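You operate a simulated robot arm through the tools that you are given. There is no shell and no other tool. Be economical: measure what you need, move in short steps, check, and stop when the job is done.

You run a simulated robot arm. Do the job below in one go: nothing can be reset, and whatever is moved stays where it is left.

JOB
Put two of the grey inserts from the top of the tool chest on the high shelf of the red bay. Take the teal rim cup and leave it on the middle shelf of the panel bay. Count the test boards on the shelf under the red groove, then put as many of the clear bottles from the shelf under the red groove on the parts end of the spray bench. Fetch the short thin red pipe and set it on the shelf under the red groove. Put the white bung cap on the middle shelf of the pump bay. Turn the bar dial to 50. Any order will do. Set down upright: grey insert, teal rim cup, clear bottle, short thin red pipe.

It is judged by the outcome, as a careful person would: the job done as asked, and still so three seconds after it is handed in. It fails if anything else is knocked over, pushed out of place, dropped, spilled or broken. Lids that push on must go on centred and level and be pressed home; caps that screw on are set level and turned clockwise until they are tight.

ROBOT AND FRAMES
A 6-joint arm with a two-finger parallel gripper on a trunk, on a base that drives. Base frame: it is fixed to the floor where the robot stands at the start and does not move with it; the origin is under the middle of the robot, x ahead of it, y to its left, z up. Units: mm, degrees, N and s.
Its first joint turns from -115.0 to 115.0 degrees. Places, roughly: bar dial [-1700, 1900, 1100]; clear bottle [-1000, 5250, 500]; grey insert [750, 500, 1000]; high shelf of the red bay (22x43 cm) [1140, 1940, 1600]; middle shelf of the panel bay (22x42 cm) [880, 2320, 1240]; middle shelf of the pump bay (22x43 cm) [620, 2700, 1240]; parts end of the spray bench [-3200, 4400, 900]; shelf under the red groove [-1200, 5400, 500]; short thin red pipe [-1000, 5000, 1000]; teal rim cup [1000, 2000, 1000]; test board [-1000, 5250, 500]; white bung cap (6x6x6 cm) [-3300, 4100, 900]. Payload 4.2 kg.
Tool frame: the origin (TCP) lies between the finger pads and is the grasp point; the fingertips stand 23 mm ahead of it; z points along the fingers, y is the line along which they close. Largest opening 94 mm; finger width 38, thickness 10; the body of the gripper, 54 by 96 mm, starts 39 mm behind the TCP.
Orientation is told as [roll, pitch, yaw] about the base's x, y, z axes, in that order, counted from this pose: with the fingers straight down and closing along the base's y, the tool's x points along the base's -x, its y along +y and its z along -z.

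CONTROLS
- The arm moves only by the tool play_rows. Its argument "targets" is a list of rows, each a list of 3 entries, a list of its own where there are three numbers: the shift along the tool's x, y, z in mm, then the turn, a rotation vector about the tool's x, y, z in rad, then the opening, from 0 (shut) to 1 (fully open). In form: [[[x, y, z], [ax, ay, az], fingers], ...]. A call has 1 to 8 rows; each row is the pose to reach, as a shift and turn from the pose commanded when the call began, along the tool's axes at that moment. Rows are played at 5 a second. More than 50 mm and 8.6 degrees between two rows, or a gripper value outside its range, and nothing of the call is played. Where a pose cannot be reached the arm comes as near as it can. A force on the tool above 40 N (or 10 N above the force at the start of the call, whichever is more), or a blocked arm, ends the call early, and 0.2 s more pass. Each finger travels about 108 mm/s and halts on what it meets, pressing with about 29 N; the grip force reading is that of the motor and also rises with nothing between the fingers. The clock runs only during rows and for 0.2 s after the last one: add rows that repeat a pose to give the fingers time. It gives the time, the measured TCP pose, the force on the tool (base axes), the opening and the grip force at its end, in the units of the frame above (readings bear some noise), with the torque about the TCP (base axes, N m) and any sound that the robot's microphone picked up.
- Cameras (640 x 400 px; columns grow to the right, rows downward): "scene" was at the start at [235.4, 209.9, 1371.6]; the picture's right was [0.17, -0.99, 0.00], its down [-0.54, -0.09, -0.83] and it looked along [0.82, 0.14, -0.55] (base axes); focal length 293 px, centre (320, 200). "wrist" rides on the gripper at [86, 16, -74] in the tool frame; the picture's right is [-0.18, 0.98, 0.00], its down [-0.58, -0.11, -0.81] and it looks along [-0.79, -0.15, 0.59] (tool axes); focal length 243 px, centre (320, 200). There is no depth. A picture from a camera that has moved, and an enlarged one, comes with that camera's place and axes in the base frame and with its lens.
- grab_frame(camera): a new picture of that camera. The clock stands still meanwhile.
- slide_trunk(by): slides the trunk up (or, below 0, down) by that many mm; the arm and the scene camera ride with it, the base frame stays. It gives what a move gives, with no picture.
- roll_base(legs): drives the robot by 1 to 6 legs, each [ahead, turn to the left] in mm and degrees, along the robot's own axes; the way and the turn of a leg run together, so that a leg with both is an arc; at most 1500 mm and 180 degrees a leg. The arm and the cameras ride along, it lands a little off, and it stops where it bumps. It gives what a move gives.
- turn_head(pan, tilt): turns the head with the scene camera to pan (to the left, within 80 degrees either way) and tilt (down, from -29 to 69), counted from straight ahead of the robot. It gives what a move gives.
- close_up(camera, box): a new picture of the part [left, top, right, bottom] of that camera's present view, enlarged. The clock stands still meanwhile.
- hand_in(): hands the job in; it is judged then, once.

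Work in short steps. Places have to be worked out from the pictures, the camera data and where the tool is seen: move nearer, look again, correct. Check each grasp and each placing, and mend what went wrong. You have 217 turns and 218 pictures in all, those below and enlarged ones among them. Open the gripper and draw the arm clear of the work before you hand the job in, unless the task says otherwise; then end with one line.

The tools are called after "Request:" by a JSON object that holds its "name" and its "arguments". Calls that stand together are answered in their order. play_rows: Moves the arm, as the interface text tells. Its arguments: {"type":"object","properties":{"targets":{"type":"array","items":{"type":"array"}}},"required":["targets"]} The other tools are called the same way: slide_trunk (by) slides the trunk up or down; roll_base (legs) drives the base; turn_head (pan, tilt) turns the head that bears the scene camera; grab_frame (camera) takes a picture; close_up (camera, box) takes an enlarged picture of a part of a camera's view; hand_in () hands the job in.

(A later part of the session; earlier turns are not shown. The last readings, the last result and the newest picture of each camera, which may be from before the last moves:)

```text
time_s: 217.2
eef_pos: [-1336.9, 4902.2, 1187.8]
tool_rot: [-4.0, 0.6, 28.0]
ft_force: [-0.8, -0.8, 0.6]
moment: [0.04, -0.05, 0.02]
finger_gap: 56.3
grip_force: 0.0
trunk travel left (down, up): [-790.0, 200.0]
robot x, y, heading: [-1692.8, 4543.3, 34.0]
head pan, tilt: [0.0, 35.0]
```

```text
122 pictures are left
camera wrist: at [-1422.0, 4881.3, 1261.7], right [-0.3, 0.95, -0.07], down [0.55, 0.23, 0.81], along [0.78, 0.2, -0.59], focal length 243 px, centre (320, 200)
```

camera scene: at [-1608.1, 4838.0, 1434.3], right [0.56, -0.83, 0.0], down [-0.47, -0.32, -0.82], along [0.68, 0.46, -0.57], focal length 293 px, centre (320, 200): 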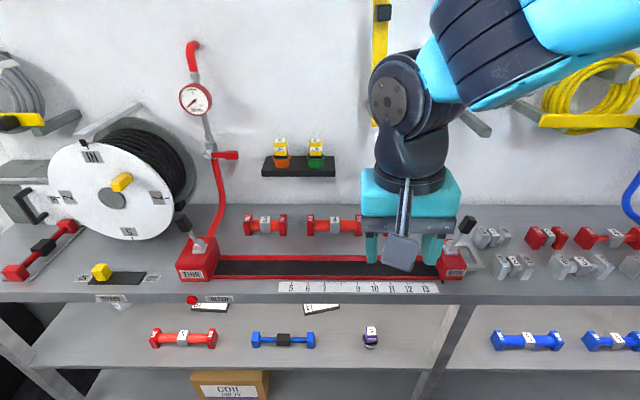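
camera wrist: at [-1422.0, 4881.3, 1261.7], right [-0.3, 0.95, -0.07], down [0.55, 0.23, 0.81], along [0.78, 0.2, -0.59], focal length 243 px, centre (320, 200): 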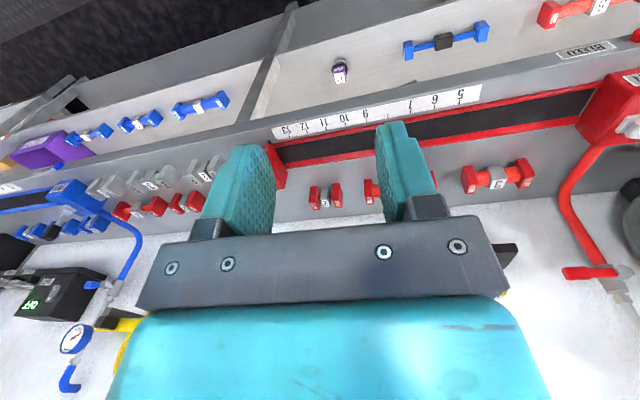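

The red groove is the channel on the bench with the ruler. I zoom in on the red pipes, then back off and lower the trunk to inspect the shelf beneath.

Request:
{"name": "close_up", "arguments": {"camera": "scene", "box": [230, 130, 390, 250]}}

Request:
{"name": "close_up", "arguments": {"camera": "scene", "box": [440, 200, 640, 300]}}

Request:
{"name": "close_up", "arguments": {"camera": "scene", "box": [0, 200, 200, 320]}}

Request:
{"name": "roll_base", "arguments": {"legs": [[-300, 0]]}}

Request:
{"name": "slide_trunk", "arguments": {"by": -400}}

Request:
{"name": "turn_head", "arguments": {"pan": 10, "tilt": 20}}

Request:
{"name": "grab_frame", "arguments": {"camera": "scene"}}

```text
3.33 times, centred on (310, 190) of scene
camera zoom: at [-1608.1, 4838.0, 1434.3], right [0.56, -0.83, 0.0], down [-0.47, -0.32, -0.82], along [0.68, 0.46, -0.57], focal length 976 px, centre (353, 233)
```

zoom: 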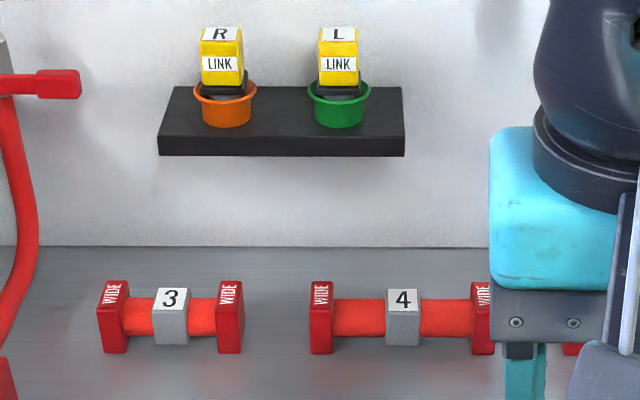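

```text
3.20 times, centred on (540, 250) of scene
camera zoom: at [-1608.1, 4838.0, 1434.3], right [0.56, -0.83, 0.0], down [-0.47, -0.32, -0.82], along [0.68, 0.46, -0.57], focal length 937 px, centre (-384, 40)
```

zoom: 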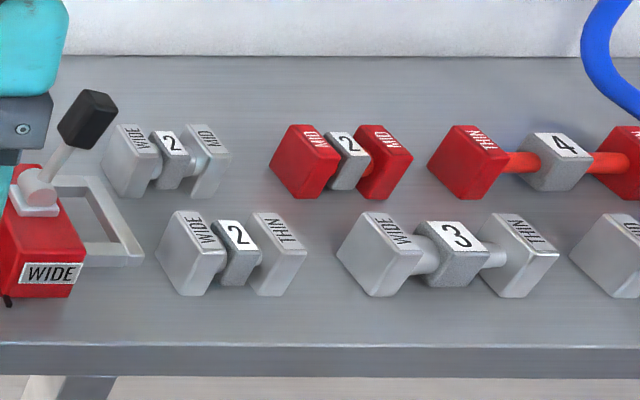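

```text
3.20 times, centred on (100, 260) of scene
camera zoom: at [-1608.1, 4838.0, 1434.3], right [0.56, -0.83, 0.0], down [-0.47, -0.32, -0.82], along [0.68, 0.46, -0.57], focal length 937 px, centre (1024, 8)
```

zoom: 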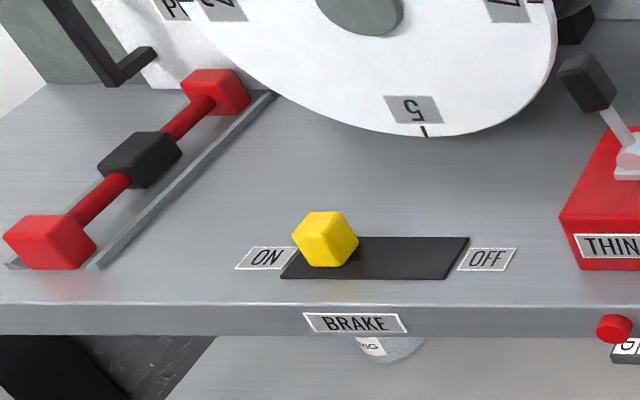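

```text
time_s: 219.2
eef_pos: [-1577.6, 4740.1, 1188.8]
tool_rot: [-4.0, 0.6, 28.1]
ft_force: [-0.4, -0.6, 0.6]
moment: [0.0, -0.03, 0.0]
finger_gap: 56.2
grip_force: 0.1
trunk travel left (down, up): [-790.0, 200.0]
robot x, y, heading: [-1933.3, 4377.8, 34.3]
head pan, tilt: [0.0, 35.0]
```

```text
time_s: 223.0
eef_pos: [-1577.1, 4739.8, 788.9]
tool_rot: [-4.1, 0.6, 28.1]
ft_force: [-0.1, 0.0, 0.1]
moment: [-0.01, 0.01, -0.01]
finger_gap: 56.5
grip_force: 0.0
trunk travel left (down, up): [-390.0, 600.0]
robot x, y, heading: [-1934.9, 4378.2, 34.3]
head pan, tilt: [0.0, 35.0]
```

```text
time_s: 223.8
eef_pos: [-1578.3, 4740.2, 788.5]
tool_rot: [-4.0, 0.6, 28.1]
ft_force: [-1.1, -0.2, 0.1]
moment: [0.0, -0.02, 0.01]
finger_gap: 56.1
grip_force: 0.0
trunk travel left (down, up): [-390.0, 600.0]
robot x, y, heading: [-1932.7, 4377.7, 34.2]
head pan, tilt: [10.0, 20.0]
```

```text
118 pictures are left
camera scene: at [-1855.8, 4689.7, 1058.1], right [0.7, -0.72, 0.0], down [-0.25, -0.24, -0.94], along [0.67, 0.66, -0.34], focal length 293 px, centre (320, 200)
```

scene: 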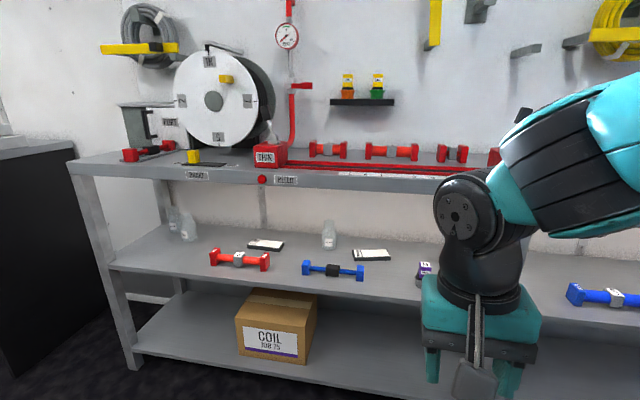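

Shelf: three bottles and two boards seen so far. Zoom in on shelf and on the red pipes.

Request:
{"name": "close_up", "arguments": {"camera": "scene", "box": [140, 190, 300, 290]}}

Request:
{"name": "close_up", "arguments": {"camera": "scene", "box": [290, 200, 450, 300]}}

Request:
{"name": "close_up", "arguments": {"camera": "scene", "box": [290, 120, 530, 200]}}

```text
4.00 times, centred on (220, 240) of scene
camera zoom: at [-1855.8, 4689.7, 1058.1], right [0.7, -0.72, 0.0], down [-0.25, -0.24, -0.94], along [0.67, 0.66, -0.34], focal length 1171 px, centre (720, 40)
```

zoom: 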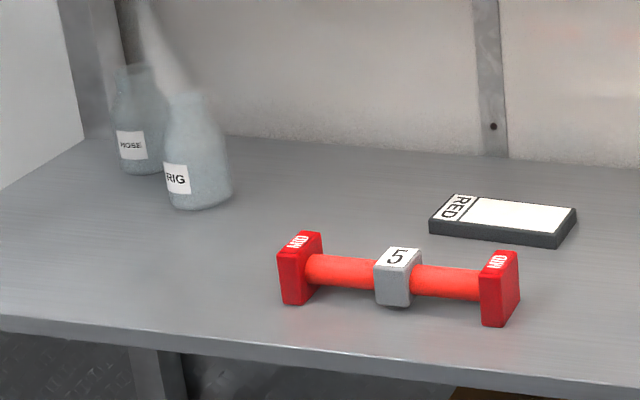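

```text
4.00 times, centred on (370, 250) of scene
camera zoom: at [-1855.8, 4689.7, 1058.1], right [0.7, -0.72, 0.0], down [-0.25, -0.24, -0.94], along [0.67, 0.66, -0.34], focal length 1171 px, centre (120, 0)
```

zoom: 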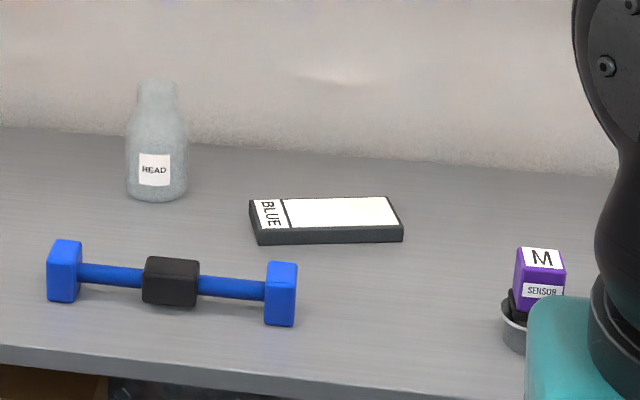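

```text
2.67 times, centred on (410, 160) of scene
camera zoom: at [-1855.8, 4689.7, 1058.1], right [0.7, -0.72, 0.0], down [-0.25, -0.24, -0.94], along [0.67, 0.66, -0.34], focal length 781 px, centre (80, 307)
```

zoom: 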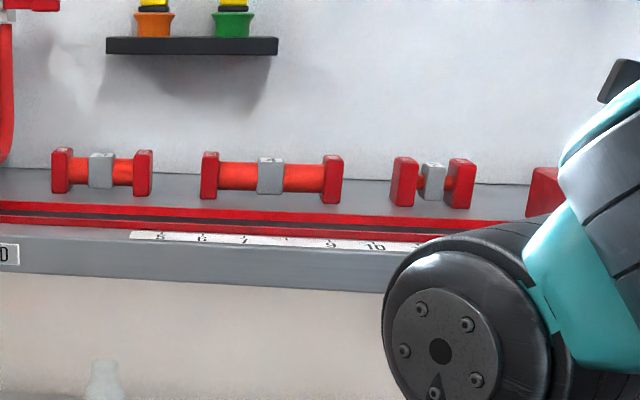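

Boards RED and BLUE (2); bottles HOSE, RIG, HEAD. Look to the right side for the rest of the shelf and the remaining red pipes.

Request:
{"name": "turn_head", "arguments": {"pan": -35, "tilt": 15}}

Request:
{"name": "grab_frame", "arguments": {"camera": "scene"}}

Request:
{"name": "grab_frame", "arguments": {"camera": "wrist"}}

```text
time_s: 224.9
eef_pos: [-1577.9, 4740.0, 788.3]
tool_rot: [-4.0, 0.6, 28.2]
ft_force: [0.5, 0.7, 0.2]
moment: [-0.01, -0.04, 0.05]
finger_gap: 56.6
grip_force: 0.1
trunk travel left (down, up): [-390.0, 600.0]
robot x, y, heading: [-1931.3, 4377.5, 34.3]
head pan, tilt: [-35.0, 15.0]
```

```text
114 pictures are left
camera scene: at [-1829.0, 4623.7, 1066.3], right [-0.01, -1.0, 0.0], down [-0.26, 0.0, -0.97], along [0.97, -0.01, -0.26], focal length 293 px, centre (320, 200)
```

scene: 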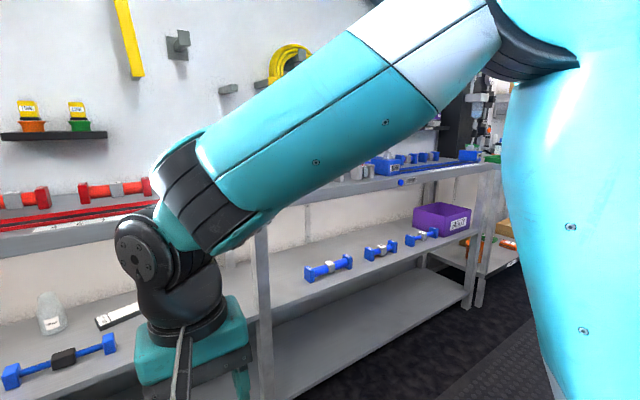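

```text
113 pictures are left
camera wrist: at [-1663.7, 4718.2, 861.6], right [-0.3, 0.95, -0.07], down [0.54, 0.23, 0.81], along [0.78, 0.2, -0.59], focal length 243 px, centre (320, 200)
```

wrist: 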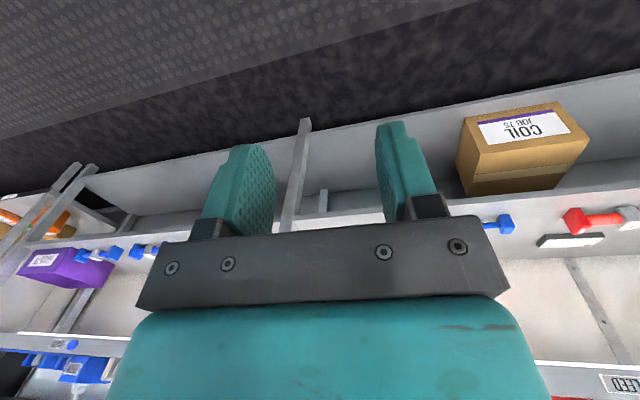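

The shelf holds just two boards, so two bottles are to go. Bottles stand deep (HEAD at n≈2123, l≈5063, shelf z≈490), so I need a near-horizontal tool with the camera on top: level the tool and flip it 180° about its axis here in the aisle.

Request:
{"name": "play_rows", "arguments": {"targets": [[[0, 0, 0], [-0.07, 0, 0], 0.6]]}}

Request:
{"name": "play_rows", "arguments": {"targets": [[[0, 0, 0], [0, 0, 0.131], 0.6], [[0, 0, 0], [0, 0, 0.262], 0.6], [[0, 0, 0], [0, 0, 0.393], 0.6], [[0, 0, 0], [0, 0, 0.524], 0.6], [[0, 0, 0], [0, 0, 0.655], 0.6], [[0, 0, 0], [0, 0, 0.785], 0.6], [[0, 0, 0], [0, 0, 0.916], 0.6], [[0, 0, 0], [0, 0, 1.01], 0.6]]}}

Request:
{"name": "play_rows", "arguments": {"targets": [[[0, 0, 0], [0, 0, 0.131], 0.6], [[0, 0, 0], [0, 0, 0.262], 0.6], [[0, 0, 0], [0, 0, 0.393], 0.6], [[0, 0, 0], [0, 0, 0.524], 0.6], [[0, 0, 0], [0, 0, 0.655], 0.6], [[0, 0, 0], [0, 0, 0.785], 0.6], [[0, 0, 0], [0, 0, 0.916], 0.6], [[0, 0, 0], [0, 0, 1.01], 0.6]]}}

Request:
{"name": "play_rows", "arguments": {"targets": [[[0, 0, 0], [0, 0, 0.131], 0.6], [[0, 0, 0], [0, 0, 0.262], 0.6], [[0, 0, 0], [0, 0, 0.393], 0.6], [[0, 0, 0], [0, 0, 0.524], 0.6], [[0, 0, 0], [0, 0, 0.655], 0.6], [[0, 0, 0], [0, 0, 0.785], 0.6], [[0, 0, 0], [0, 0, 0.916], 0.6], [[0, 0, 0], [0, 0, 1.01], 0.6]]}}

```text
time_s: 225.3
eef_pos: [-1577.2, 4740.0, 788.6]
tool_rot: [-0.1, 0.5, 28.2]
ft_force: [0.1, -0.2, 0.3]
moment: [0.04, 0.02, 0.01]
finger_gap: 56.7
grip_force: 0.2
trunk travel left (down, up): [-390.0, 600.0]
robot x, y, heading: [-1933.3, 4375.3, 34.4]
head pan, tilt: [-35.0, 15.0]
```

```text
time_s: 227.1
eef_pos: [-1578.4, 4739.9, 787.1]
tool_rot: [-0.4, 0.2, -29.9]
ft_force: [-0.3, -0.1, 0.5]
moment: [-0.02, -0.01, 0.03]
finger_gap: 56.6
grip_force: 0.0
trunk travel left (down, up): [-390.0, 600.0]
robot x, y, heading: [-1936.1, 4380.2, 34.4]
head pan, tilt: [-35.0, 15.0]
```

```text
time_s: 228.9
eef_pos: [-1577.9, 4740.4, 788.0]
tool_rot: [-0.6, -0.3, -87.8]
ft_force: [0.2, -0.5, 0.2]
moment: [0.0, -0.01, -0.04]
finger_gap: 56.5
grip_force: 0.0
trunk travel left (down, up): [-390.0, 600.0]
robot x, y, heading: [-1932.7, 4378.6, 34.4]
head pan, tilt: [-35.0, 15.0]
```

```text
time_s: 230.7
eef_pos: [-1424.8, 4612.1, 822.3]
tool_rot: [0.9, -0.8, -137.8]
ft_force: [0.0, 0.5, -1.0]
moment: [0.02, -0.01, 0.02]
finger_gap: 56.5
grip_force: 0.0
out of reach, approached as far as the arm can: row 2, 3, 4, 5, 6, 7, 8
trunk travel left (down, up): [-390.0, 600.0]
robot x, y, heading: [-1933.8, 4379.3, 34.6]
head pan, tilt: [-35.0, 15.0]
```

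The wrist joint's limit stops that direction near −125°. I unwind and try the other direction.

Request:
{"name": "play_rows", "arguments": {"targets": [[[0, 0, 0], [0, 0, -0.131], 0.6], [[0, 0, 0], [0, 0, -0.262], 0.6], [[0, 0, 0], [0, 0, -0.393], 0.6], [[0, 0, 0], [0, 0, -0.524], 0.6], [[0, 0, 0], [0, 0, -0.655], 0.6], [[0, 0, 0], [0, 0, -0.785], 0.6], [[0, 0, 0], [0, 0, -0.916], 0.6], [[0, 0, 0], [0, 0, -1.047], 0.6]]}}

Request:
{"name": "play_rows", "arguments": {"targets": [[[0, 0, 0], [0, 0, -0.131], 0.6], [[0, 0, 0], [0, 0, -0.262], 0.6], [[0, 0, 0], [0, 0, -0.393], 0.6], [[0, 0, 0], [0, 0, -0.524], 0.6], [[0, 0, 0], [0, 0, -0.655], 0.6], [[0, 0, 0], [0, 0, -0.785], 0.6], [[0, 0, 0], [0, 0, -0.916], 0.6], [[0, 0, 0], [0, 0, -1.047], 0.6]]}}

Request:
{"name": "play_rows", "arguments": {"targets": [[[0, 0, 0], [0, 0, -0.131], 0.6], [[0, 0, 0], [0, 0, -0.262], 0.6], [[0, 0, 0], [0, 0, -0.393], 0.6], [[0, 0, 0], [0, 0, -0.524], 0.6], [[0, 0, 0], [0, 0, -0.655], 0.6], [[0, 0, 0], [0, 0, -0.785], 0.6], [[0, 0, 0], [0, 0, -0.916], 0.6], [[0, 0, 0], [0, 0, -1.047], 0.6]]}}

Request:
{"name": "play_rows", "arguments": {"targets": [[[0, 0, 0], [0, 0, -0.131], 0.6], [[0, 0, 0], [0, 0, -0.262], 0.6], [[0, 0, 0], [0, 0, -0.393], 0.6], [[0, 0, 0], [0, 0, -0.524], 0.6], [[0, 0, 0], [0, 0, -0.655], 0.6], [[0, 0, 0], [0, 0, -0.785], 0.6], [[0, 0, 0], [0, 0, -0.916], 0.6], [[0, 0, 0], [0, 0, -1.047], 0.6]]}}

Request:
{"name": "play_rows", "arguments": {"targets": [[[0, 0, 0], [0, 0, -0.131], 0.6], [[0, 0, 0], [0, 0, -0.262], 0.6], [[0, 0, 0], [0, 0, -0.393], 0.6], [[0, 0, 0], [0, 0, -0.524], 0.6], [[0, 0, 0], [0, 0, -0.655], 0.6], [[0, 0, 0], [0, 0, -0.785], 0.6], [[0, 0, 0], [0, 0, -0.916], 0.6], [[0, 0, 0], [0, 0, -1.047], 0.6]]}}

```text
time_s: 232.5
eef_pos: [-1418.4, 4604.3, 817.8]
tool_rot: [-0.2, -1.2, -77.5]
ft_force: [-0.5, 0.5, 0.2]
moment: [-0.05, 0.01, 0.03]
finger_gap: 56.4
grip_force: 0.0
trunk travel left (down, up): [-390.0, 600.0]
robot x, y, heading: [-1932.4, 4377.8, 34.2]
head pan, tilt: [-35.0, 15.0]
```

```text
time_s: 234.3
eef_pos: [-1417.9, 4603.9, 820.0]
tool_rot: [-1.0, -0.5, -17.5]
ft_force: [-0.8, 0.1, 0.1]
moment: [-0.03, 0.02, 0.0]
finger_gap: 56.6
grip_force: 0.0
trunk travel left (down, up): [-390.0, 600.0]
robot x, y, heading: [-1936.4, 4378.3, 34.5]
head pan, tilt: [-35.0, 15.0]
```

```text
time_s: 236.1
eef_pos: [-1418.4, 4604.9, 819.9]
tool_rot: [-1.1, 0.7, 42.5]
ft_force: [0.1, -0.7, -0.5]
moment: [-0.02, 0.02, 0.0]
finger_gap: 56.5
grip_force: 0.0
trunk travel left (down, up): [-390.0, 600.0]
robot x, y, heading: [-1931.9, 4379.5, 34.3]
head pan, tilt: [-35.0, 15.0]
```

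```text
time_s: 237.9
eef_pos: [-1417.6, 4604.0, 819.6]
tool_rot: [0.0, 1.3, 102.5]
ft_force: [-0.1, 0.0, -0.5]
moment: [-0.02, -0.01, 0.01]
finger_gap: 56.2
grip_force: 0.1
trunk travel left (down, up): [-390.0, 600.0]
robot x, y, heading: [-1931.7, 4374.8, 34.2]
head pan, tilt: [-35.0, 15.0]
```

```text
time_s: 239.7
eef_pos: [-1418.0, 4605.5, 820.2]
tool_rot: [1.1, 0.5, 162.4]
ft_force: [0.1, -0.4, 0.1]
moment: [0.02, 0.0, 0.01]
finger_gap: 56.4
grip_force: 0.1
trunk travel left (down, up): [-390.0, 600.0]
robot x, y, heading: [-1935.4, 4375.6, 34.5]
head pan, tilt: [-35.0, 15.0]
```

That direction is free. Finish the flip to yaw 214°, then tilt forward 60° and look.

Request:
{"name": "play_rows", "arguments": {"targets": [[[0, 0, 0], [0, 0, -0.13], 0.9], [[0, 0, 0], [0, 0, -0.26], 0.9], [[0, 0, 0], [0, 0, -0.39], 0.9], [[0, 0, 0], [0, 0, -0.52], 0.9], [[0, 0, 0], [0, 0, -0.65], 0.9], [[0, 0, 0], [0, 0, -0.78], 0.9], [[0, 0, 0], [0, 0, -0.907], 0.9]]}}

Request:
{"name": "play_rows", "arguments": {"targets": [[[0, 0, 0], [0, 0.131, 0], 0.9], [[0, 0, 0], [0, 0.262, 0], 0.9], [[0, 0, 0], [0, 0.393, 0], 0.9], [[0, 0, 0], [0, 0.524, 0], 0.9], [[0, 0, 0], [0, 0.655, 0], 0.9], [[0, 0, 0], [0, 0.785, 0], 0.9], [[0, 0, 0], [0, 0.916, 0], 0.9], [[0, 0, 0], [0, 1.047, 0], 0.9]]}}

Request:
{"name": "grab_frame", "arguments": {"camera": "scene"}}

Request:
{"name": "grab_frame", "arguments": {"camera": "wrist"}}

```text
time_s: 241.3
eef_pos: [-1446.2, 4640.5, 818.8]
tool_rot: [0.8, -0.7, -146.1]
ft_force: [-0.7, 0.2, -0.4]
moment: [-0.04, 0.02, -0.02]
finger_gap: 84.7
grip_force: 0.1
out of reach, approached as far as the arm can: row 6, 7
trunk travel left (down, up): [-390.0, 600.0]
robot x, y, heading: [-1931.7, 4378.4, 34.2]
head pan, tilt: [-35.0, 15.0]
```

```text
time_s: 243.1
eef_pos: [-1415.4, 4673.0, 850.4]
tool_rot: [2.0, 59.5, -143.9]
ft_force: [0.2, -0.1, 0.3]
moment: [-0.02, 0.02, 0.01]
finger_gap: 84.6
grip_force: 0.0
out of reach, approached as far as the arm can: row 6, 7, 8
trunk travel left (down, up): [-390.0, 600.0]
robot x, y, heading: [-1933.9, 4376.4, 34.1]
head pan, tilt: [-35.0, 15.0]
```

```text
112 pictures are left
camera scene: at [-1829.0, 4623.5, 1066.3], right [-0.01, -1.0, 0.0], down [-0.26, 0.0, -0.97], along [0.97, -0.01, -0.26], focal length 293 px, centre (320, 200)
```

scene: 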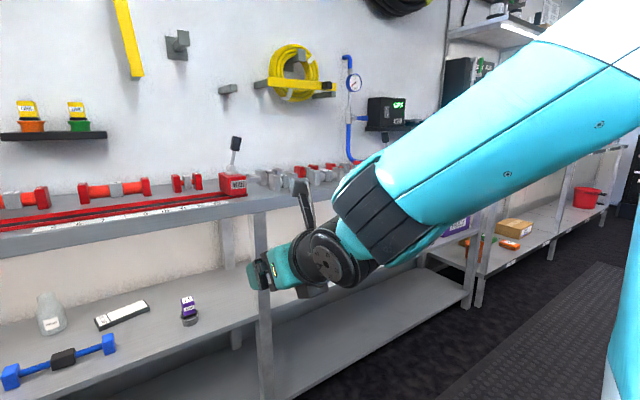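

```text
111 pictures are left
camera wrist: at [-1424.3, 4649.4, 963.3], right [0.48, -0.87, -0.14], down [-0.88, -0.47, -0.09], along [0.02, 0.17, -0.99], focal length 243 px, centre (320, 200)
```

wrist: 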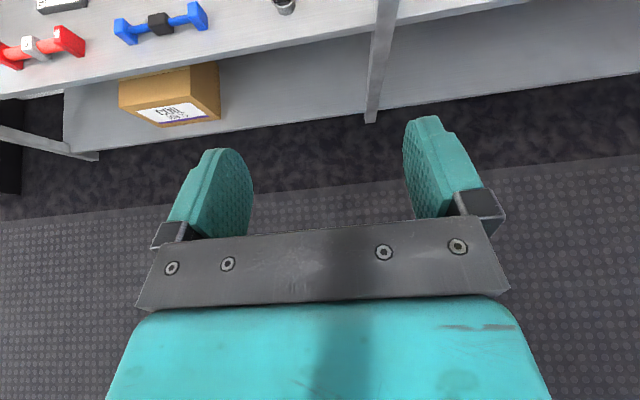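

Flipped with the camera on top. Lower the trunk 270 mm and drive to stand right of the HEAD bottle, with the gripper just short of the shelf.

Request:
{"name": "slide_trunk", "arguments": {"by": -270}}

Request:
{"name": "roll_base", "arguments": {"legs": [[0, 31], [379, 0], [0, -31]]}}

Request:
{"name": "turn_head", "arguments": {"pan": 10, "tilt": 10}}

Request:
{"name": "grab_frame", "arguments": {"camera": "scene"}}

Request:
{"name": "grab_frame", "arguments": {"camera": "wrist"}}

```text
time_s: 245.9
eef_pos: [-1415.3, 4673.9, 580.2]
tool_rot: [2.1, 59.3, -144.0]
ft_force: [0.3, 0.0, -0.3]
moment: [-0.03, -0.04, 0.04]
finger_gap: 84.5
grip_force: 0.1
trunk travel left (down, up): [-120.0, 870.0]
robot x, y, heading: [-1934.8, 4378.3, 34.1]
head pan, tilt: [-35.0, 15.0]
```

```text
time_s: 251.3
eef_pos: [-1265.6, 5028.6, 580.3]
tool_rot: [2.1, 59.4, -142.9]
ft_force: [0.2, -0.4, -0.4]
moment: [-0.04, -0.01, -0.04]
finger_gap: 84.7
grip_force: 0.0
trunk travel left (down, up): [-120.0, 870.0]
robot x, y, heading: [-1780.7, 4721.0, 35.4]
head pan, tilt: [-35.0, 15.0]
```

```text
time_s: 252.4
eef_pos: [-1265.4, 5028.5, 581.0]
tool_rot: [2.0, 59.3, -142.9]
ft_force: [0.0, -0.6, -0.6]
moment: [-0.03, 0.01, 0.0]
finger_gap: 84.7
grip_force: 0.1
trunk travel left (down, up): [-120.0, 870.0]
robot x, y, heading: [-1781.4, 4722.5, 35.4]
head pan, tilt: [10.0, 10.0]
```

```text
110 pictures are left
camera scene: at [-1706.1, 5037.5, 804.4], right [0.71, -0.7, 0.0], down [-0.12, -0.12, -0.98], along [0.69, 0.7, -0.17], focal length 293 px, centre (320, 200)
```

scene: 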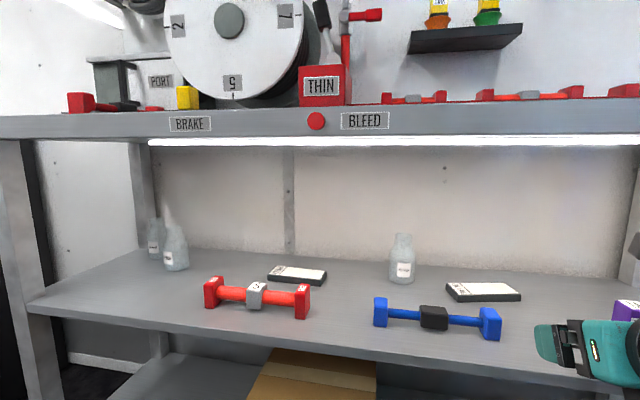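

```text
109 pictures are left
camera wrist: at [-1273.9, 5005.2, 693.0], right [0.49, -0.86, -0.14], down [-0.87, -0.48, -0.09], along [0.01, 0.17, -0.99], focal length 243 px, centre (320, 200)
```

wrist: 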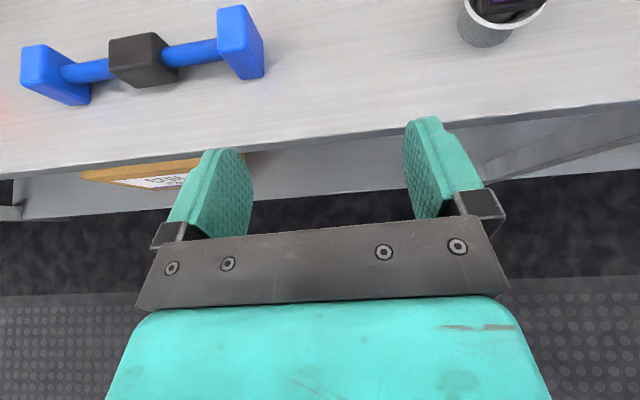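

Clear view. Shelf front n≈1851; HEAD at n≈2130, l≈5057; blue pipe at n≈1927 with top ≈530. Move the gripper left to l≈5057 first, staying in front of the shelf.

Request:
{"name": "play_rows", "arguments": {"targets": [[[2, -38, -1.4], [0, 0, 0], 0.9], [[4, -77, -2.8], [0, 0, 0], 0.9], [[6, -115, -4.2], [0, 0, 0], 0.9], [[8, -154, -5.6], [0, 0, 0], 0.9], [[9.8, -192, -7], [0, 0, 0], 0.9]]}}

Request:
{"name": "grab_frame", "arguments": {"camera": "wrist"}}

Request:
{"name": "grab_frame", "arguments": {"camera": "scene"}}

```text
time_s: 253.6
eef_pos: [-1378.4, 5182.9, 590.4]
tool_rot: [2.0, 59.4, -143.2]
ft_force: [-0.3, 0.2, 0.4]
moment: [-0.01, 0.03, 0.0]
finger_gap: 84.6
grip_force: 0.0
trunk travel left (down, up): [-120.0, 870.0]
robot x, y, heading: [-1781.0, 4722.7, 35.5]
head pan, tilt: [10.0, 10.0]
```

```text
108 pictures are left
camera wrist: at [-1385.9, 5160.9, 702.8], right [0.49, -0.86, -0.14], down [-0.87, -0.48, -0.09], along [0.01, 0.17, -0.99], focal length 243 px, centre (320, 200)
```

wrist: 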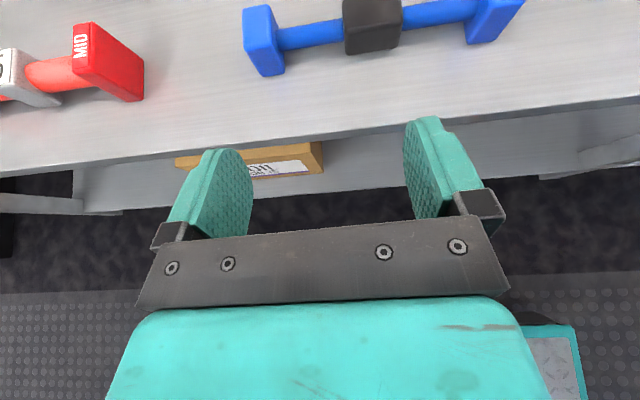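

```text
107 pictures are left
camera scene: at [-1706.1, 5037.6, 804.4], right [0.71, -0.7, 0.0], down [-0.12, -0.12, -0.98], along [0.69, 0.7, -0.17], focal length 293 px, centre (320, 200)
```

scene: 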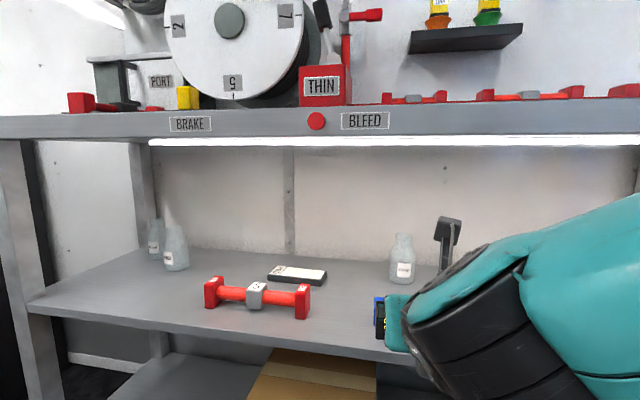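

Lined up. Drive the base forward 240 mm so that the gripper passes over the blue pipe.

Request:
{"name": "roll_base", "arguments": {"legs": [[240, 0]]}}

Request:
{"name": "grab_frame", "arguments": {"camera": "wrist"}}

Request:
{"name": "grab_frame", "arguments": {"camera": "scene"}}

```text
time_s: 255.4
eef_pos: [-1177.0, 5322.8, 591.4]
tool_rot: [2.2, 59.2, -143.2]
ft_force: [-0.3, -0.1, 0.4]
moment: [0.01, 0.0, 0.02]
finger_gap: 84.5
grip_force: 0.1
trunk travel left (down, up): [-120.0, 870.0]
robot x, y, heading: [-1582.3, 4863.4, 34.9]
head pan, tilt: [10.0, 10.0]
```

```text
106 pictures are left
camera wrist: at [-1185.0, 5299.1, 702.7], right [0.49, -0.86, -0.14], down [-0.87, -0.48, -0.09], along [0.01, 0.17, -0.99], focal length 243 px, centre (320, 200)
```

wrist: 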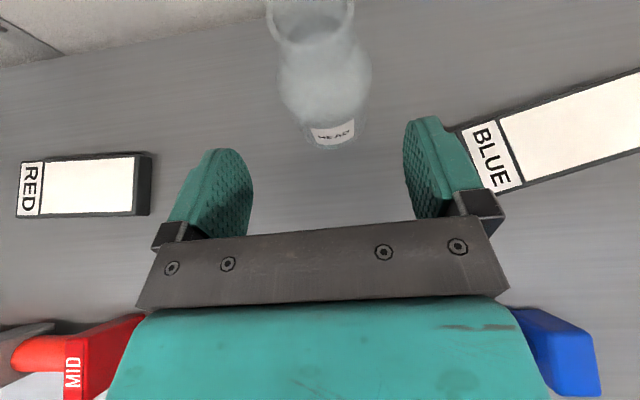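

```text
105 pictures are left
camera scene: at [-1506.0, 5177.3, 804.4], right [0.71, -0.71, 0.0], down [-0.12, -0.12, -0.98], along [0.7, 0.7, -0.17], focal length 293 px, centre (320, 200)
```

scene: 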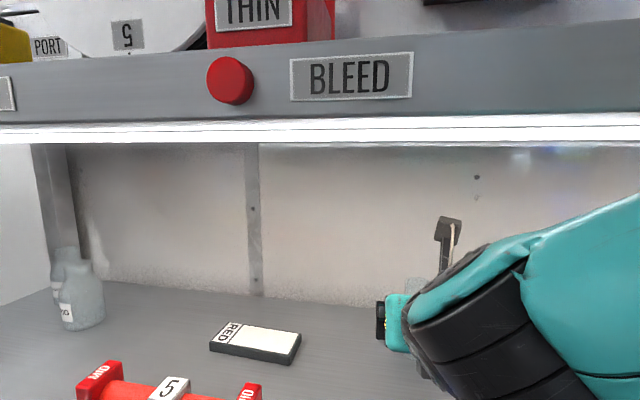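

The bottle's base centre is at n≈2113, l≈5062. I raise the tool pitch by 10° so that the bottle neck clears the palm, then go in.

Request:
{"name": "play_rows", "arguments": {"targets": [[[0, 0, 0], [0, 0.09, 0], 0.9], [[0, 0, 0], [0, 0.175, 0], 0.9]]}}

Request:
{"name": "play_rows", "arguments": {"targets": [[[-3, -1, 22], [0, 0, 0], 0.9], [[-6, -1, 45], [0, 0, 0], 0.9], [[-9, -1, 68], [0, 0, 0], 0.9], [[-11.2, -1, 89], [0, 0, 0], 0.9]]}}

Request:
{"name": "grab_frame", "arguments": {"camera": "wrist"}}

Request:
{"name": "grab_frame", "arguments": {"camera": "scene"}}

```text
time_s: 256.0
eef_pos: [-1177.1, 5322.4, 589.9]
tool_rot: [3.0, 69.4, -142.3]
ft_force: [-0.5, 0.1, 0.4]
moment: [-0.01, 0.01, 0.0]
finger_gap: 84.7
grip_force: 0.0
trunk travel left (down, up): [-120.0, 870.0]
robot x, y, heading: [-1582.0, 4864.3, 34.9]
head pan, tilt: [10.0, 10.0]
```

```text
time_s: 257.0
eef_pos: [-1117.7, 5368.3, 555.5]
tool_rot: [1.8, 70.0, -142.8]
ft_force: [0.3, -1.2, -0.5]
moment: [-0.01, 0.02, 0.01]
finger_gap: 84.7
grip_force: 0.0
trunk travel left (down, up): [-120.0, 870.0]
robot x, y, heading: [-1583.7, 4868.9, 34.8]
head pan, tilt: [10.0, 10.0]
```

```text
104 pictures are left
camera wrist: at [-1142.2, 5332.4, 663.0], right [0.52, -0.84, -0.16], down [-0.84, -0.47, -0.27], along [0.15, 0.28, -0.95], focal length 243 px, centre (320, 200)
```

wrist: 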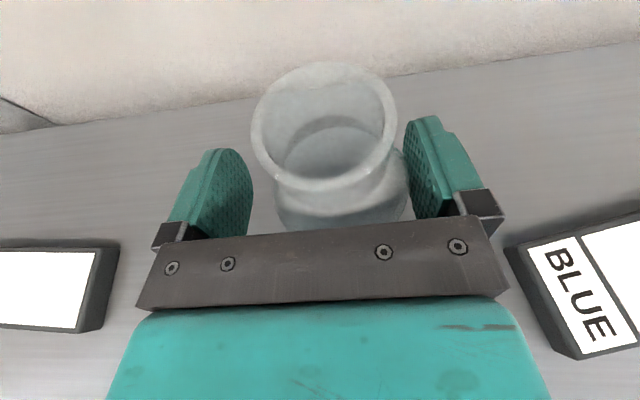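

```text
103 pictures are left
camera scene: at [-1510.3, 5174.1, 805.6], right [0.71, -0.71, 0.0], down [-0.12, -0.12, -0.99], along [0.7, 0.7, -0.17], focal length 293 px, centre (320, 200)
```

scene: 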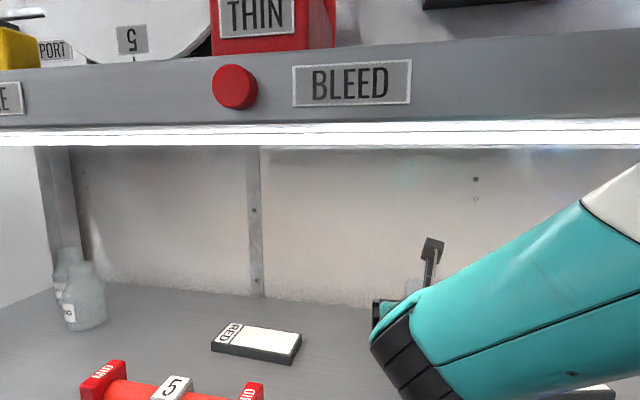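

The bottle sits between the fingers, slightly right. Shift 4 mm right and close.

Request:
{"name": "play_rows", "arguments": {"targets": [[[-1, 4, 4], [0, 0, 0], 0.9], [[-1, 4, 4], [0, 0, 0], 0.7], [[-1, 4, 4], [0, 0, 0], 0.55], [[-1, 4, 4], [0, 0, 0], 0.5], [[-1, 4, 4], [0, 0, 0], 0.5]]}}

Request:
{"name": "grab_frame", "arguments": {"camera": "wrist"}}

```text
time_s: 258.2
eef_pos: [-1115.1, 5367.2, 555.1]
tool_rot: [2.3, 70.2, -142.1]
ft_force: [0.4, 0.3, 0.7]
moment: [0.01, 0.0, 0.02]
finger_gap: 58.7
grip_force: 29.6
trunk travel left (down, up): [-120.0, 870.0]
robot x, y, heading: [-1579.1, 4863.0, 34.7]
head pan, tilt: [10.0, 10.0]
```

```text
102 pictures are left
camera wrist: at [-1140.6, 5331.8, 661.9], right [0.53, -0.84, -0.16], down [-0.84, -0.47, -0.27], along [0.15, 0.28, -0.95], focal length 243 px, centre (320, 200)
```

wrist: 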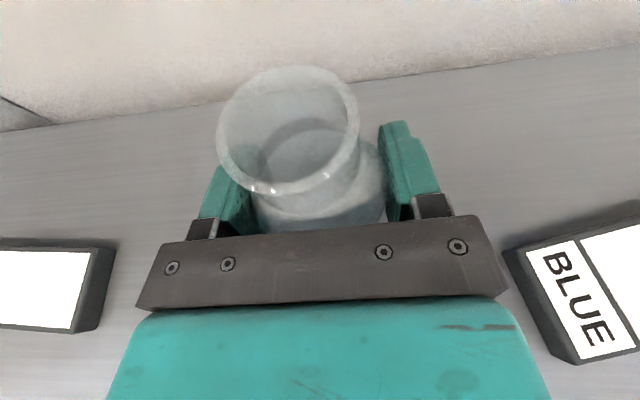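

Gripped (59 mm). Lift 70 mm to clear the blue pipe.

Request:
{"name": "play_rows", "arguments": {"targets": [[[22, 0, -8], [0, 0, 0], 0.5], [[44, 0, -16], [0, 0, 0], 0.5], [[66, 0, -24], [0, 0, 0], 0.5]]}}

Request:
{"name": "grab_frame", "arguments": {"camera": "wrist"}}

Request:
{"name": "grab_frame", "arguments": {"camera": "scene"}}

```text
time_s: 259.0
eef_pos: [-1106.6, 5369.1, 619.3]
tool_rot: [2.9, 69.4, -142.3]
ft_force: [0.7, -0.3, -0.8]
moment: [0.0, 0.0, -0.01]
finger_gap: 59.3
grip_force: 28.9
trunk travel left (down, up): [-120.0, 870.0]
robot x, y, heading: [-1579.7, 4865.4, 35.3]
head pan, tilt: [10.0, 10.0]
```

```text
101 pictures are left
camera wrist: at [-1130.7, 5334.2, 725.2], right [0.51, -0.84, -0.15], down [-0.85, -0.47, -0.26], along [0.15, 0.27, -0.95], focal length 243 px, centre (320, 200)
```

wrist: 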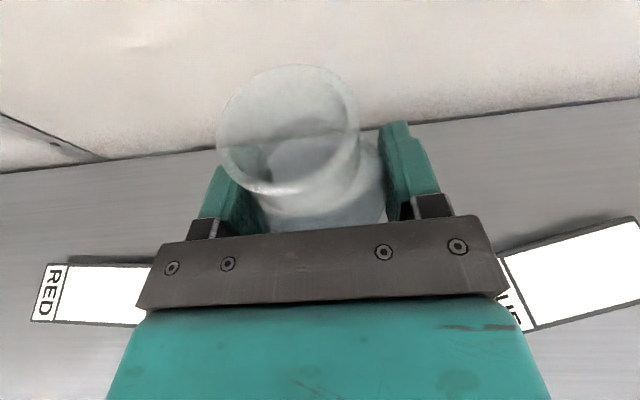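

```text
100 pictures are left
camera scene: at [-1504.8, 5178.0, 805.1], right [0.71, -0.71, 0.0], down [-0.12, -0.12, -0.98], along [0.7, 0.7, -0.17], focal length 293 px, centre (320, 200)
```

scene: 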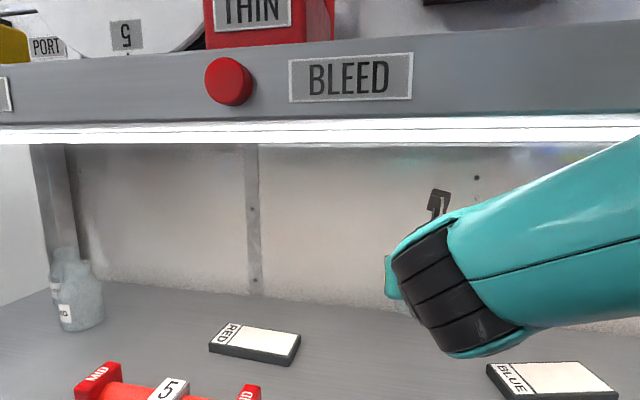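

Bottle lifted clear. Back straight out 500 mm, raise the trunk, and turn round to face the spray bench.

Request:
{"name": "roll_base", "arguments": {"legs": [[-500, 0]]}}

Request:
{"name": "slide_trunk", "arguments": {"by": 400}}

Request:
{"name": "roll_base", "arguments": {"legs": [[0, 150]]}}

Request:
{"name": "turn_head", "arguments": {"pan": 0, "tilt": 30}}

Request:
{"name": "grab_frame", "arguments": {"camera": "scene"}}

Request:
{"name": "grab_frame", "arguments": {"camera": "wrist"}}

```text
time_s: 262.0
eef_pos: [-1522.7, 5080.0, 617.0]
tool_rot: [3.1, 69.4, -141.7]
ft_force: [0.2, -0.8, 0.5]
moment: [0.01, 0.04, -0.01]
finger_gap: 58.7
grip_force: 28.9
trunk travel left (down, up): [-120.0, 870.0]
robot x, y, heading: [-1994.1, 4574.6, 35.2]
head pan, tilt: [10.0, 10.0]
```

```text
time_s: 265.8
eef_pos: [-1523.4, 5080.6, 1016.4]
tool_rot: [3.1, 69.3, -141.7]
ft_force: [0.2, -0.6, -0.1]
moment: [0.0, 0.0, -0.02]
finger_gap: 59.0
grip_force: 29.2
trunk travel left (down, up): [-520.0, 470.0]
robot x, y, heading: [-1991.3, 4577.1, 35.4]
head pan, tilt: [10.0, 10.0]
```

```text
time_s: 272.4
eef_pos: [-2646.8, 4362.4, 1017.6]
tool_rot: [3.0, 69.4, 8.9]
ft_force: [-1.5, 0.2, -0.5]
moment: [-0.02, -0.04, -0.02]
finger_gap: 59.0
grip_force: 28.8
trunk travel left (down, up): [-520.0, 470.0]
robot x, y, heading: [-1994.4, 4575.4, -173.9]
head pan, tilt: [10.0, 10.0]
```

```text
time_s: 273.2
eef_pos: [-2648.3, 4362.8, 1017.3]
tool_rot: [3.0, 69.4, 8.9]
ft_force: [0.3, 0.4, 0.2]
moment: [-0.01, 0.04, 0.0]
finger_gap: 59.0
grip_force: 29.2
trunk travel left (down, up): [-520.0, 470.0]
robot x, y, heading: [-1991.6, 4575.0, -173.5]
head pan, tilt: [0.0, 30.0]
```

```text
99 pictures are left
camera scene: at [-2216.0, 4354.1, 1172.1], right [-0.11, 0.99, 0.0], down [0.5, 0.05, -0.87], along [-0.86, -0.09, -0.5], focal length 293 px, centre (320, 200)
```

scene: 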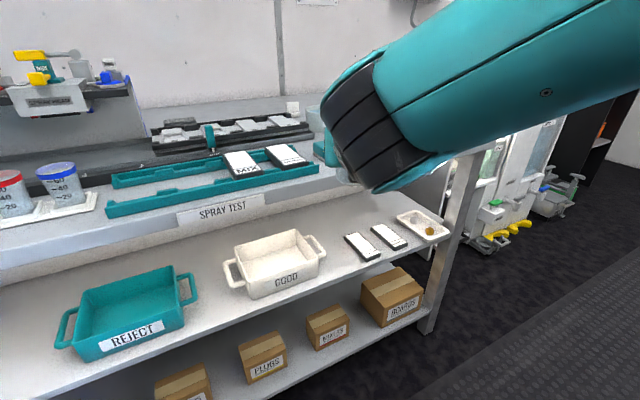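

```text
98 pictures are left
camera wrist: at [-2610.0, 4380.5, 1124.1], right [-0.04, 0.99, -0.15], down [0.96, 0.0, -0.26], along [-0.26, -0.16, -0.95], focal length 243 px, centre (320, 200)
```

wrist: 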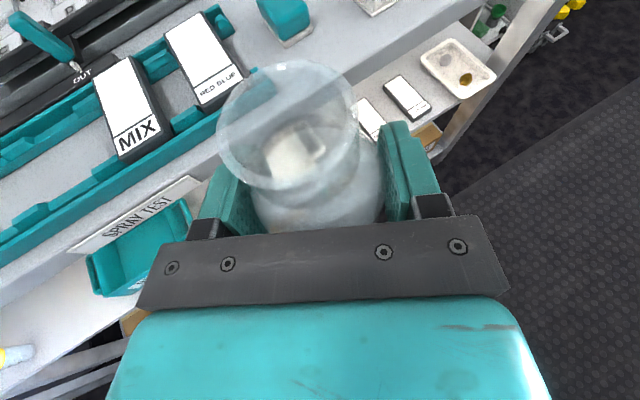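

The spray bench front is at n≈140. I move along the aisle to face its far (parts) end.

Request:
{"name": "roll_base", "arguments": {"legs": [[0, -70.8], [405, 0], [0, 98.7]]}}

Request:
{"name": "slide_trunk", "arguments": {"by": 150}}

Request:
{"name": "turn_head", "arguments": {"pan": 15, "tilt": 30}}

Request:
{"name": "grab_frame", "arguments": {"camera": "scene"}}

Request:
{"name": "grab_frame", "arguments": {"camera": "wrist"}}

```text
time_s: 283.0
eef_pos: [-2647.8, 4449.3, 1017.0]
tool_rot: [3.0, 69.4, 36.5]
ft_force: [0.0, -0.6, -0.3]
moment: [0.04, 0.04, -0.01]
finger_gap: 58.9
grip_force: 29.4
trunk travel left (down, up): [-520.0, 470.0]
robot x, y, heading: [-2164.0, 4938.2, -146.4]
head pan, tilt: [0.0, 30.0]
```

```text
time_s: 284.8
eef_pos: [-2647.4, 4448.8, 1166.9]
tool_rot: [2.9, 69.3, 36.5]
ft_force: [0.6, 0.0, -0.1]
moment: [0.0, 0.0, -0.01]
finger_gap: 58.9
grip_force: 29.0
trunk travel left (down, up): [-670.0, 320.0]
robot x, y, heading: [-2160.8, 4940.0, -146.2]
head pan, tilt: [0.0, 30.0]
```

```text
time_s: 285.5
eef_pos: [-2647.6, 4448.8, 1167.2]
tool_rot: [3.0, 69.5, 36.6]
ft_force: [0.5, -0.1, -0.5]
moment: [0.02, -0.03, 0.01]
finger_gap: 58.9
grip_force: 29.2
trunk travel left (down, up): [-670.0, 320.0]
robot x, y, heading: [-2163.6, 4937.0, -146.2]
head pan, tilt: [15.0, 30.0]
```

```text
97 pictures are left
camera scene: at [-2245.7, 4626.5, 1322.1], right [-0.75, 0.66, 0.0], down [0.33, 0.38, -0.87], along [-0.57, -0.65, -0.5], focal length 293 px, centre (320, 200)
```

scene: 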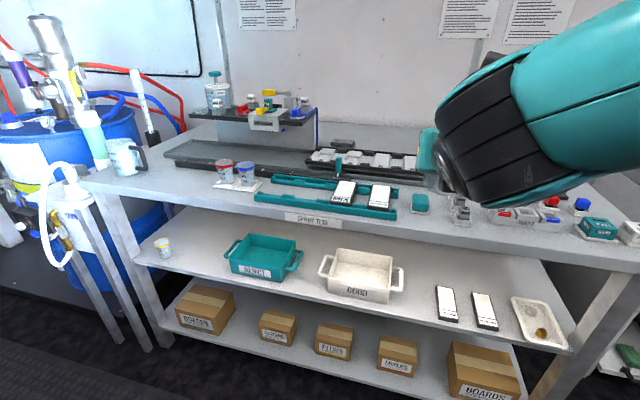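

```text
96 pictures are left
camera wrist: at [-2622.0, 4482.8, 1274.2], right [-0.49, 0.86, -0.15], down [0.86, 0.45, -0.26], along [-0.16, -0.26, -0.95], focal length 243 px, centre (320, 200)
```

wrist: 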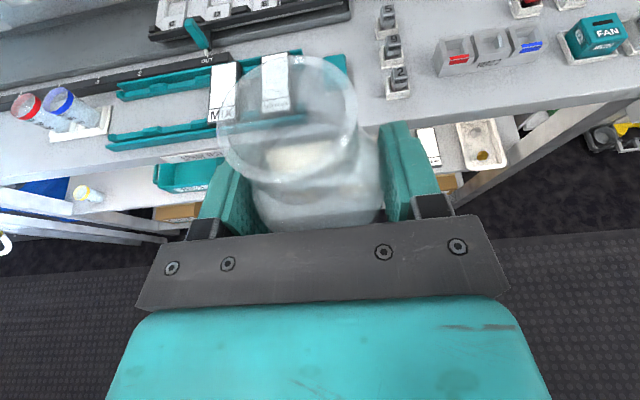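

Look further right toward the parts end.

Request:
{"name": "turn_head", "arguments": {"pan": -22, "tilt": 30}}

Request:
{"name": "grab_frame", "arguments": {"camera": "scene"}}

Request:
{"name": "close_up", "arguments": {"camera": "wrist", "box": [360, 0, 640, 120]}}

```text
time_s: 286.6
eef_pos: [-2646.6, 4448.3, 1168.4]
tool_rot: [3.0, 69.5, 36.6]
ft_force: [-0.2, 0.3, -0.8]
moment: [0.0, 0.0, 0.01]
finger_gap: 58.6
grip_force: 29.4
trunk travel left (down, up): [-670.0, 320.0]
robot x, y, heading: [-2162.7, 4940.9, -146.6]
head pan, tilt: [-22.0, 30.0]
```

```text
95 pictures are left
camera scene: at [-2274.5, 4676.0, 1322.1], right [-0.2, 0.98, 0.0], down [0.49, 0.1, -0.87], along [-0.85, -0.18, -0.5], focal length 293 px, centre (320, 200)
```

scene: 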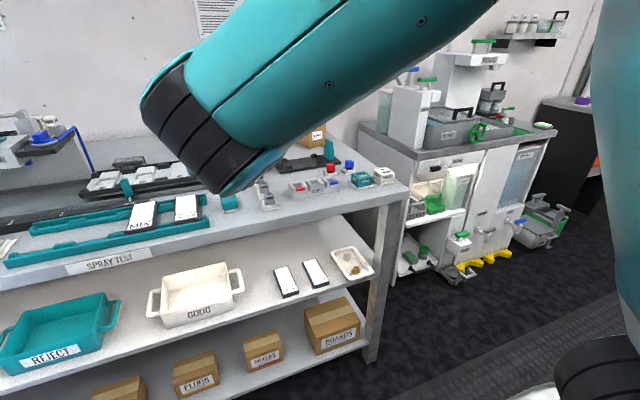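

```text
2.29 times, centred on (500, 60) of wrist
camera zoom: at [-2622.0, 4482.8, 1274.2], right [-0.49, 0.86, -0.15], down [0.86, 0.45, -0.26], along [-0.16, -0.26, -0.95], focal length 555 px, centre (-91, 520)
```

zoom: 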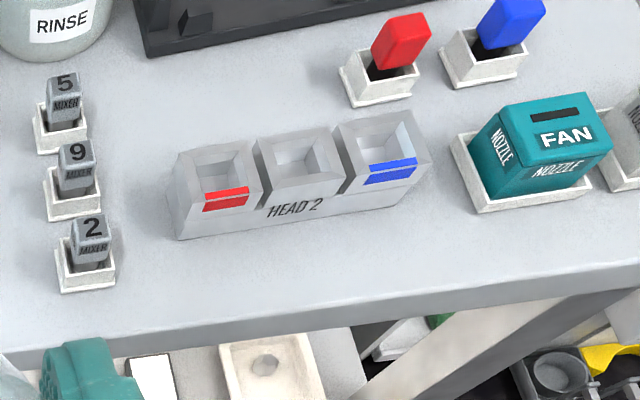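

The parts end has a free patch behind the "HEAD 2" block (n≈−50, l≈5350–5450, bench z≈900). I shift the robot along the aisle and then forward.

Request:
{"name": "roll_base", "arguments": {"legs": [[0, -89], [275, 0], [0, 90], [300, 0]]}}

Request:
{"name": "grab_frame", "arguments": {"camera": "wrist"}}

Request:
{"name": "turn_head", "arguments": {"pan": 25, "tilt": 30}}

Request:
{"name": "grab_frame", "arguments": {"camera": "scene"}}

```text
time_s: 297.7
eef_pos: [-3037.6, 4493.2, 1165.8]
tool_rot: [3.0, 69.5, 37.5]
ft_force: [-1.5, 0.1, -0.7]
moment: [0.0, -0.02, 0.03]
finger_gap: 58.7
grip_force: 29.5
trunk travel left (down, up): [-670.0, 320.0]
robot x, y, heading: [-2563.2, 4997.0, -145.1]
head pan, tilt: [-22.0, 30.0]
```

```text
93 pictures are left
camera wrist: at [-3013.8, 4527.1, 1274.1], right [-0.51, 0.85, -0.15], down [0.85, 0.46, -0.26], along [-0.15, -0.26, -0.95], focal length 243 px, centre (320, 200)
```

wrist: 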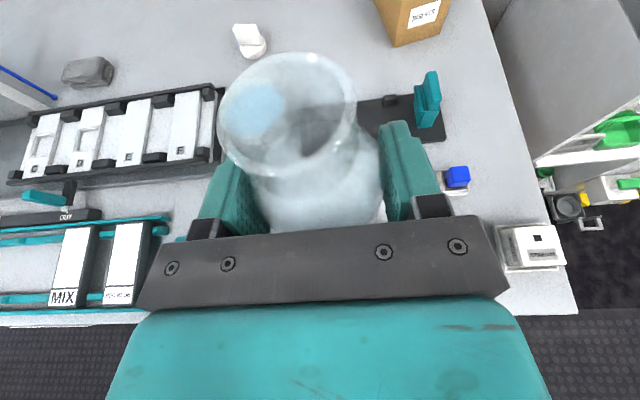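

```text
time_s: 298.9
eef_pos: [-3038.1, 4494.2, 1167.1]
tool_rot: [3.1, 69.4, 37.6]
ft_force: [0.9, 0.6, -0.7]
moment: [-0.02, -0.02, -0.02]
finger_gap: 58.9
grip_force: 29.4
trunk travel left (down, up): [-670.0, 320.0]
robot x, y, heading: [-2559.9, 4995.1, -145.4]
head pan, tilt: [25.0, 30.0]
```

```text
92 pictures are left
camera scene: at [-2627.6, 4668.7, 1322.1], right [-0.86, 0.51, 0.0], down [0.25, 0.43, -0.87], along [-0.44, -0.75, -0.5], focal length 293 px, centre (320, 200)
```

scene: 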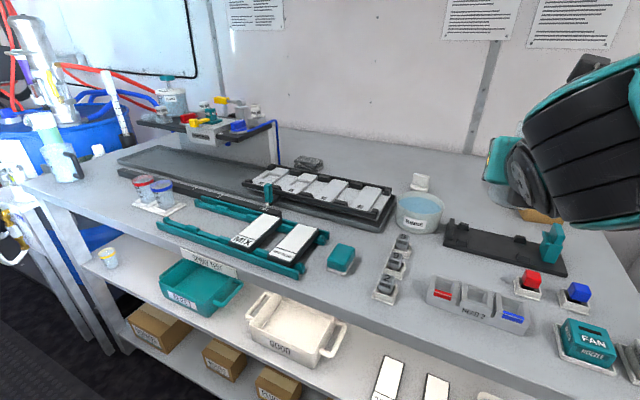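

Good view: free strip between HEAD 2 and the black tray. Move the bottle to n≈−58, l≈5435 while still high, then lower with the trunk.

Request:
{"name": "play_rows", "arguments": {"targets": [[[-5.5, 5, 32], [0, 0, 0], 0.5], [[-11, 10, 65], [0, 0, 0], 0.5], [[-16.8, 15.7, 98], [0, 0, 0], 0.5]]}}

Request:
{"name": "slide_trunk", "arguments": {"by": -125}}

Request:
{"name": "grab_frame", "arguments": {"camera": "scene"}}

Request:
{"name": "grab_frame", "arguments": {"camera": "wrist"}}

```text
time_s: 299.7
eef_pos: [-3118.3, 4457.0, 1117.7]
tool_rot: [3.0, 69.4, 37.6]
ft_force: [0.5, 0.6, -0.7]
moment: [0.0, 0.0, -0.01]
finger_gap: 59.0
grip_force: 29.3
trunk travel left (down, up): [-670.0, 320.0]
robot x, y, heading: [-2562.8, 4996.4, -145.2]
head pan, tilt: [25.0, 30.0]
```

```text
time_s: 301.2
eef_pos: [-3118.5, 4456.4, 992.8]
tool_rot: [3.0, 69.4, 37.6]
ft_force: [0.0, 0.2, -1.2]
moment: [0.0, 0.01, -0.02]
finger_gap: 58.7
grip_force: 29.1
trunk travel left (down, up): [-545.0, 445.0]
robot x, y, heading: [-2563.7, 4994.4, -145.1]
head pan, tilt: [25.0, 30.0]
```

```text
91 pictures are left
camera scene: at [-2627.6, 4668.6, 1197.1], right [-0.86, 0.5, 0.0], down [0.25, 0.43, -0.87], along [-0.44, -0.75, -0.5], focal length 293 px, centre (320, 200)
```

scene: 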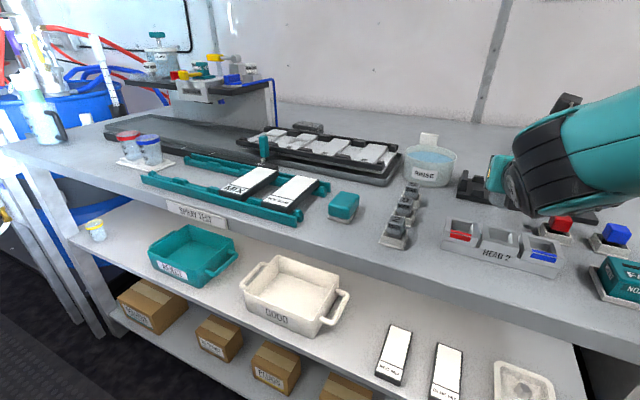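

```text
90 pictures are left
camera wrist: at [-3094.1, 4490.6, 1099.5], right [-0.51, 0.85, -0.15], down [0.85, 0.46, -0.26], along [-0.15, -0.26, -0.95], focal length 243 px, centre (320, 200)
```

wrist: 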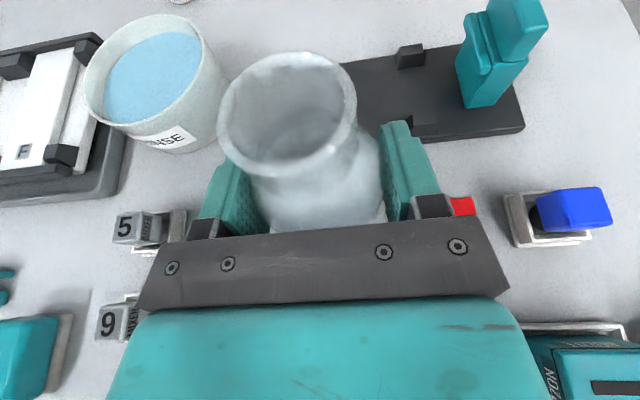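

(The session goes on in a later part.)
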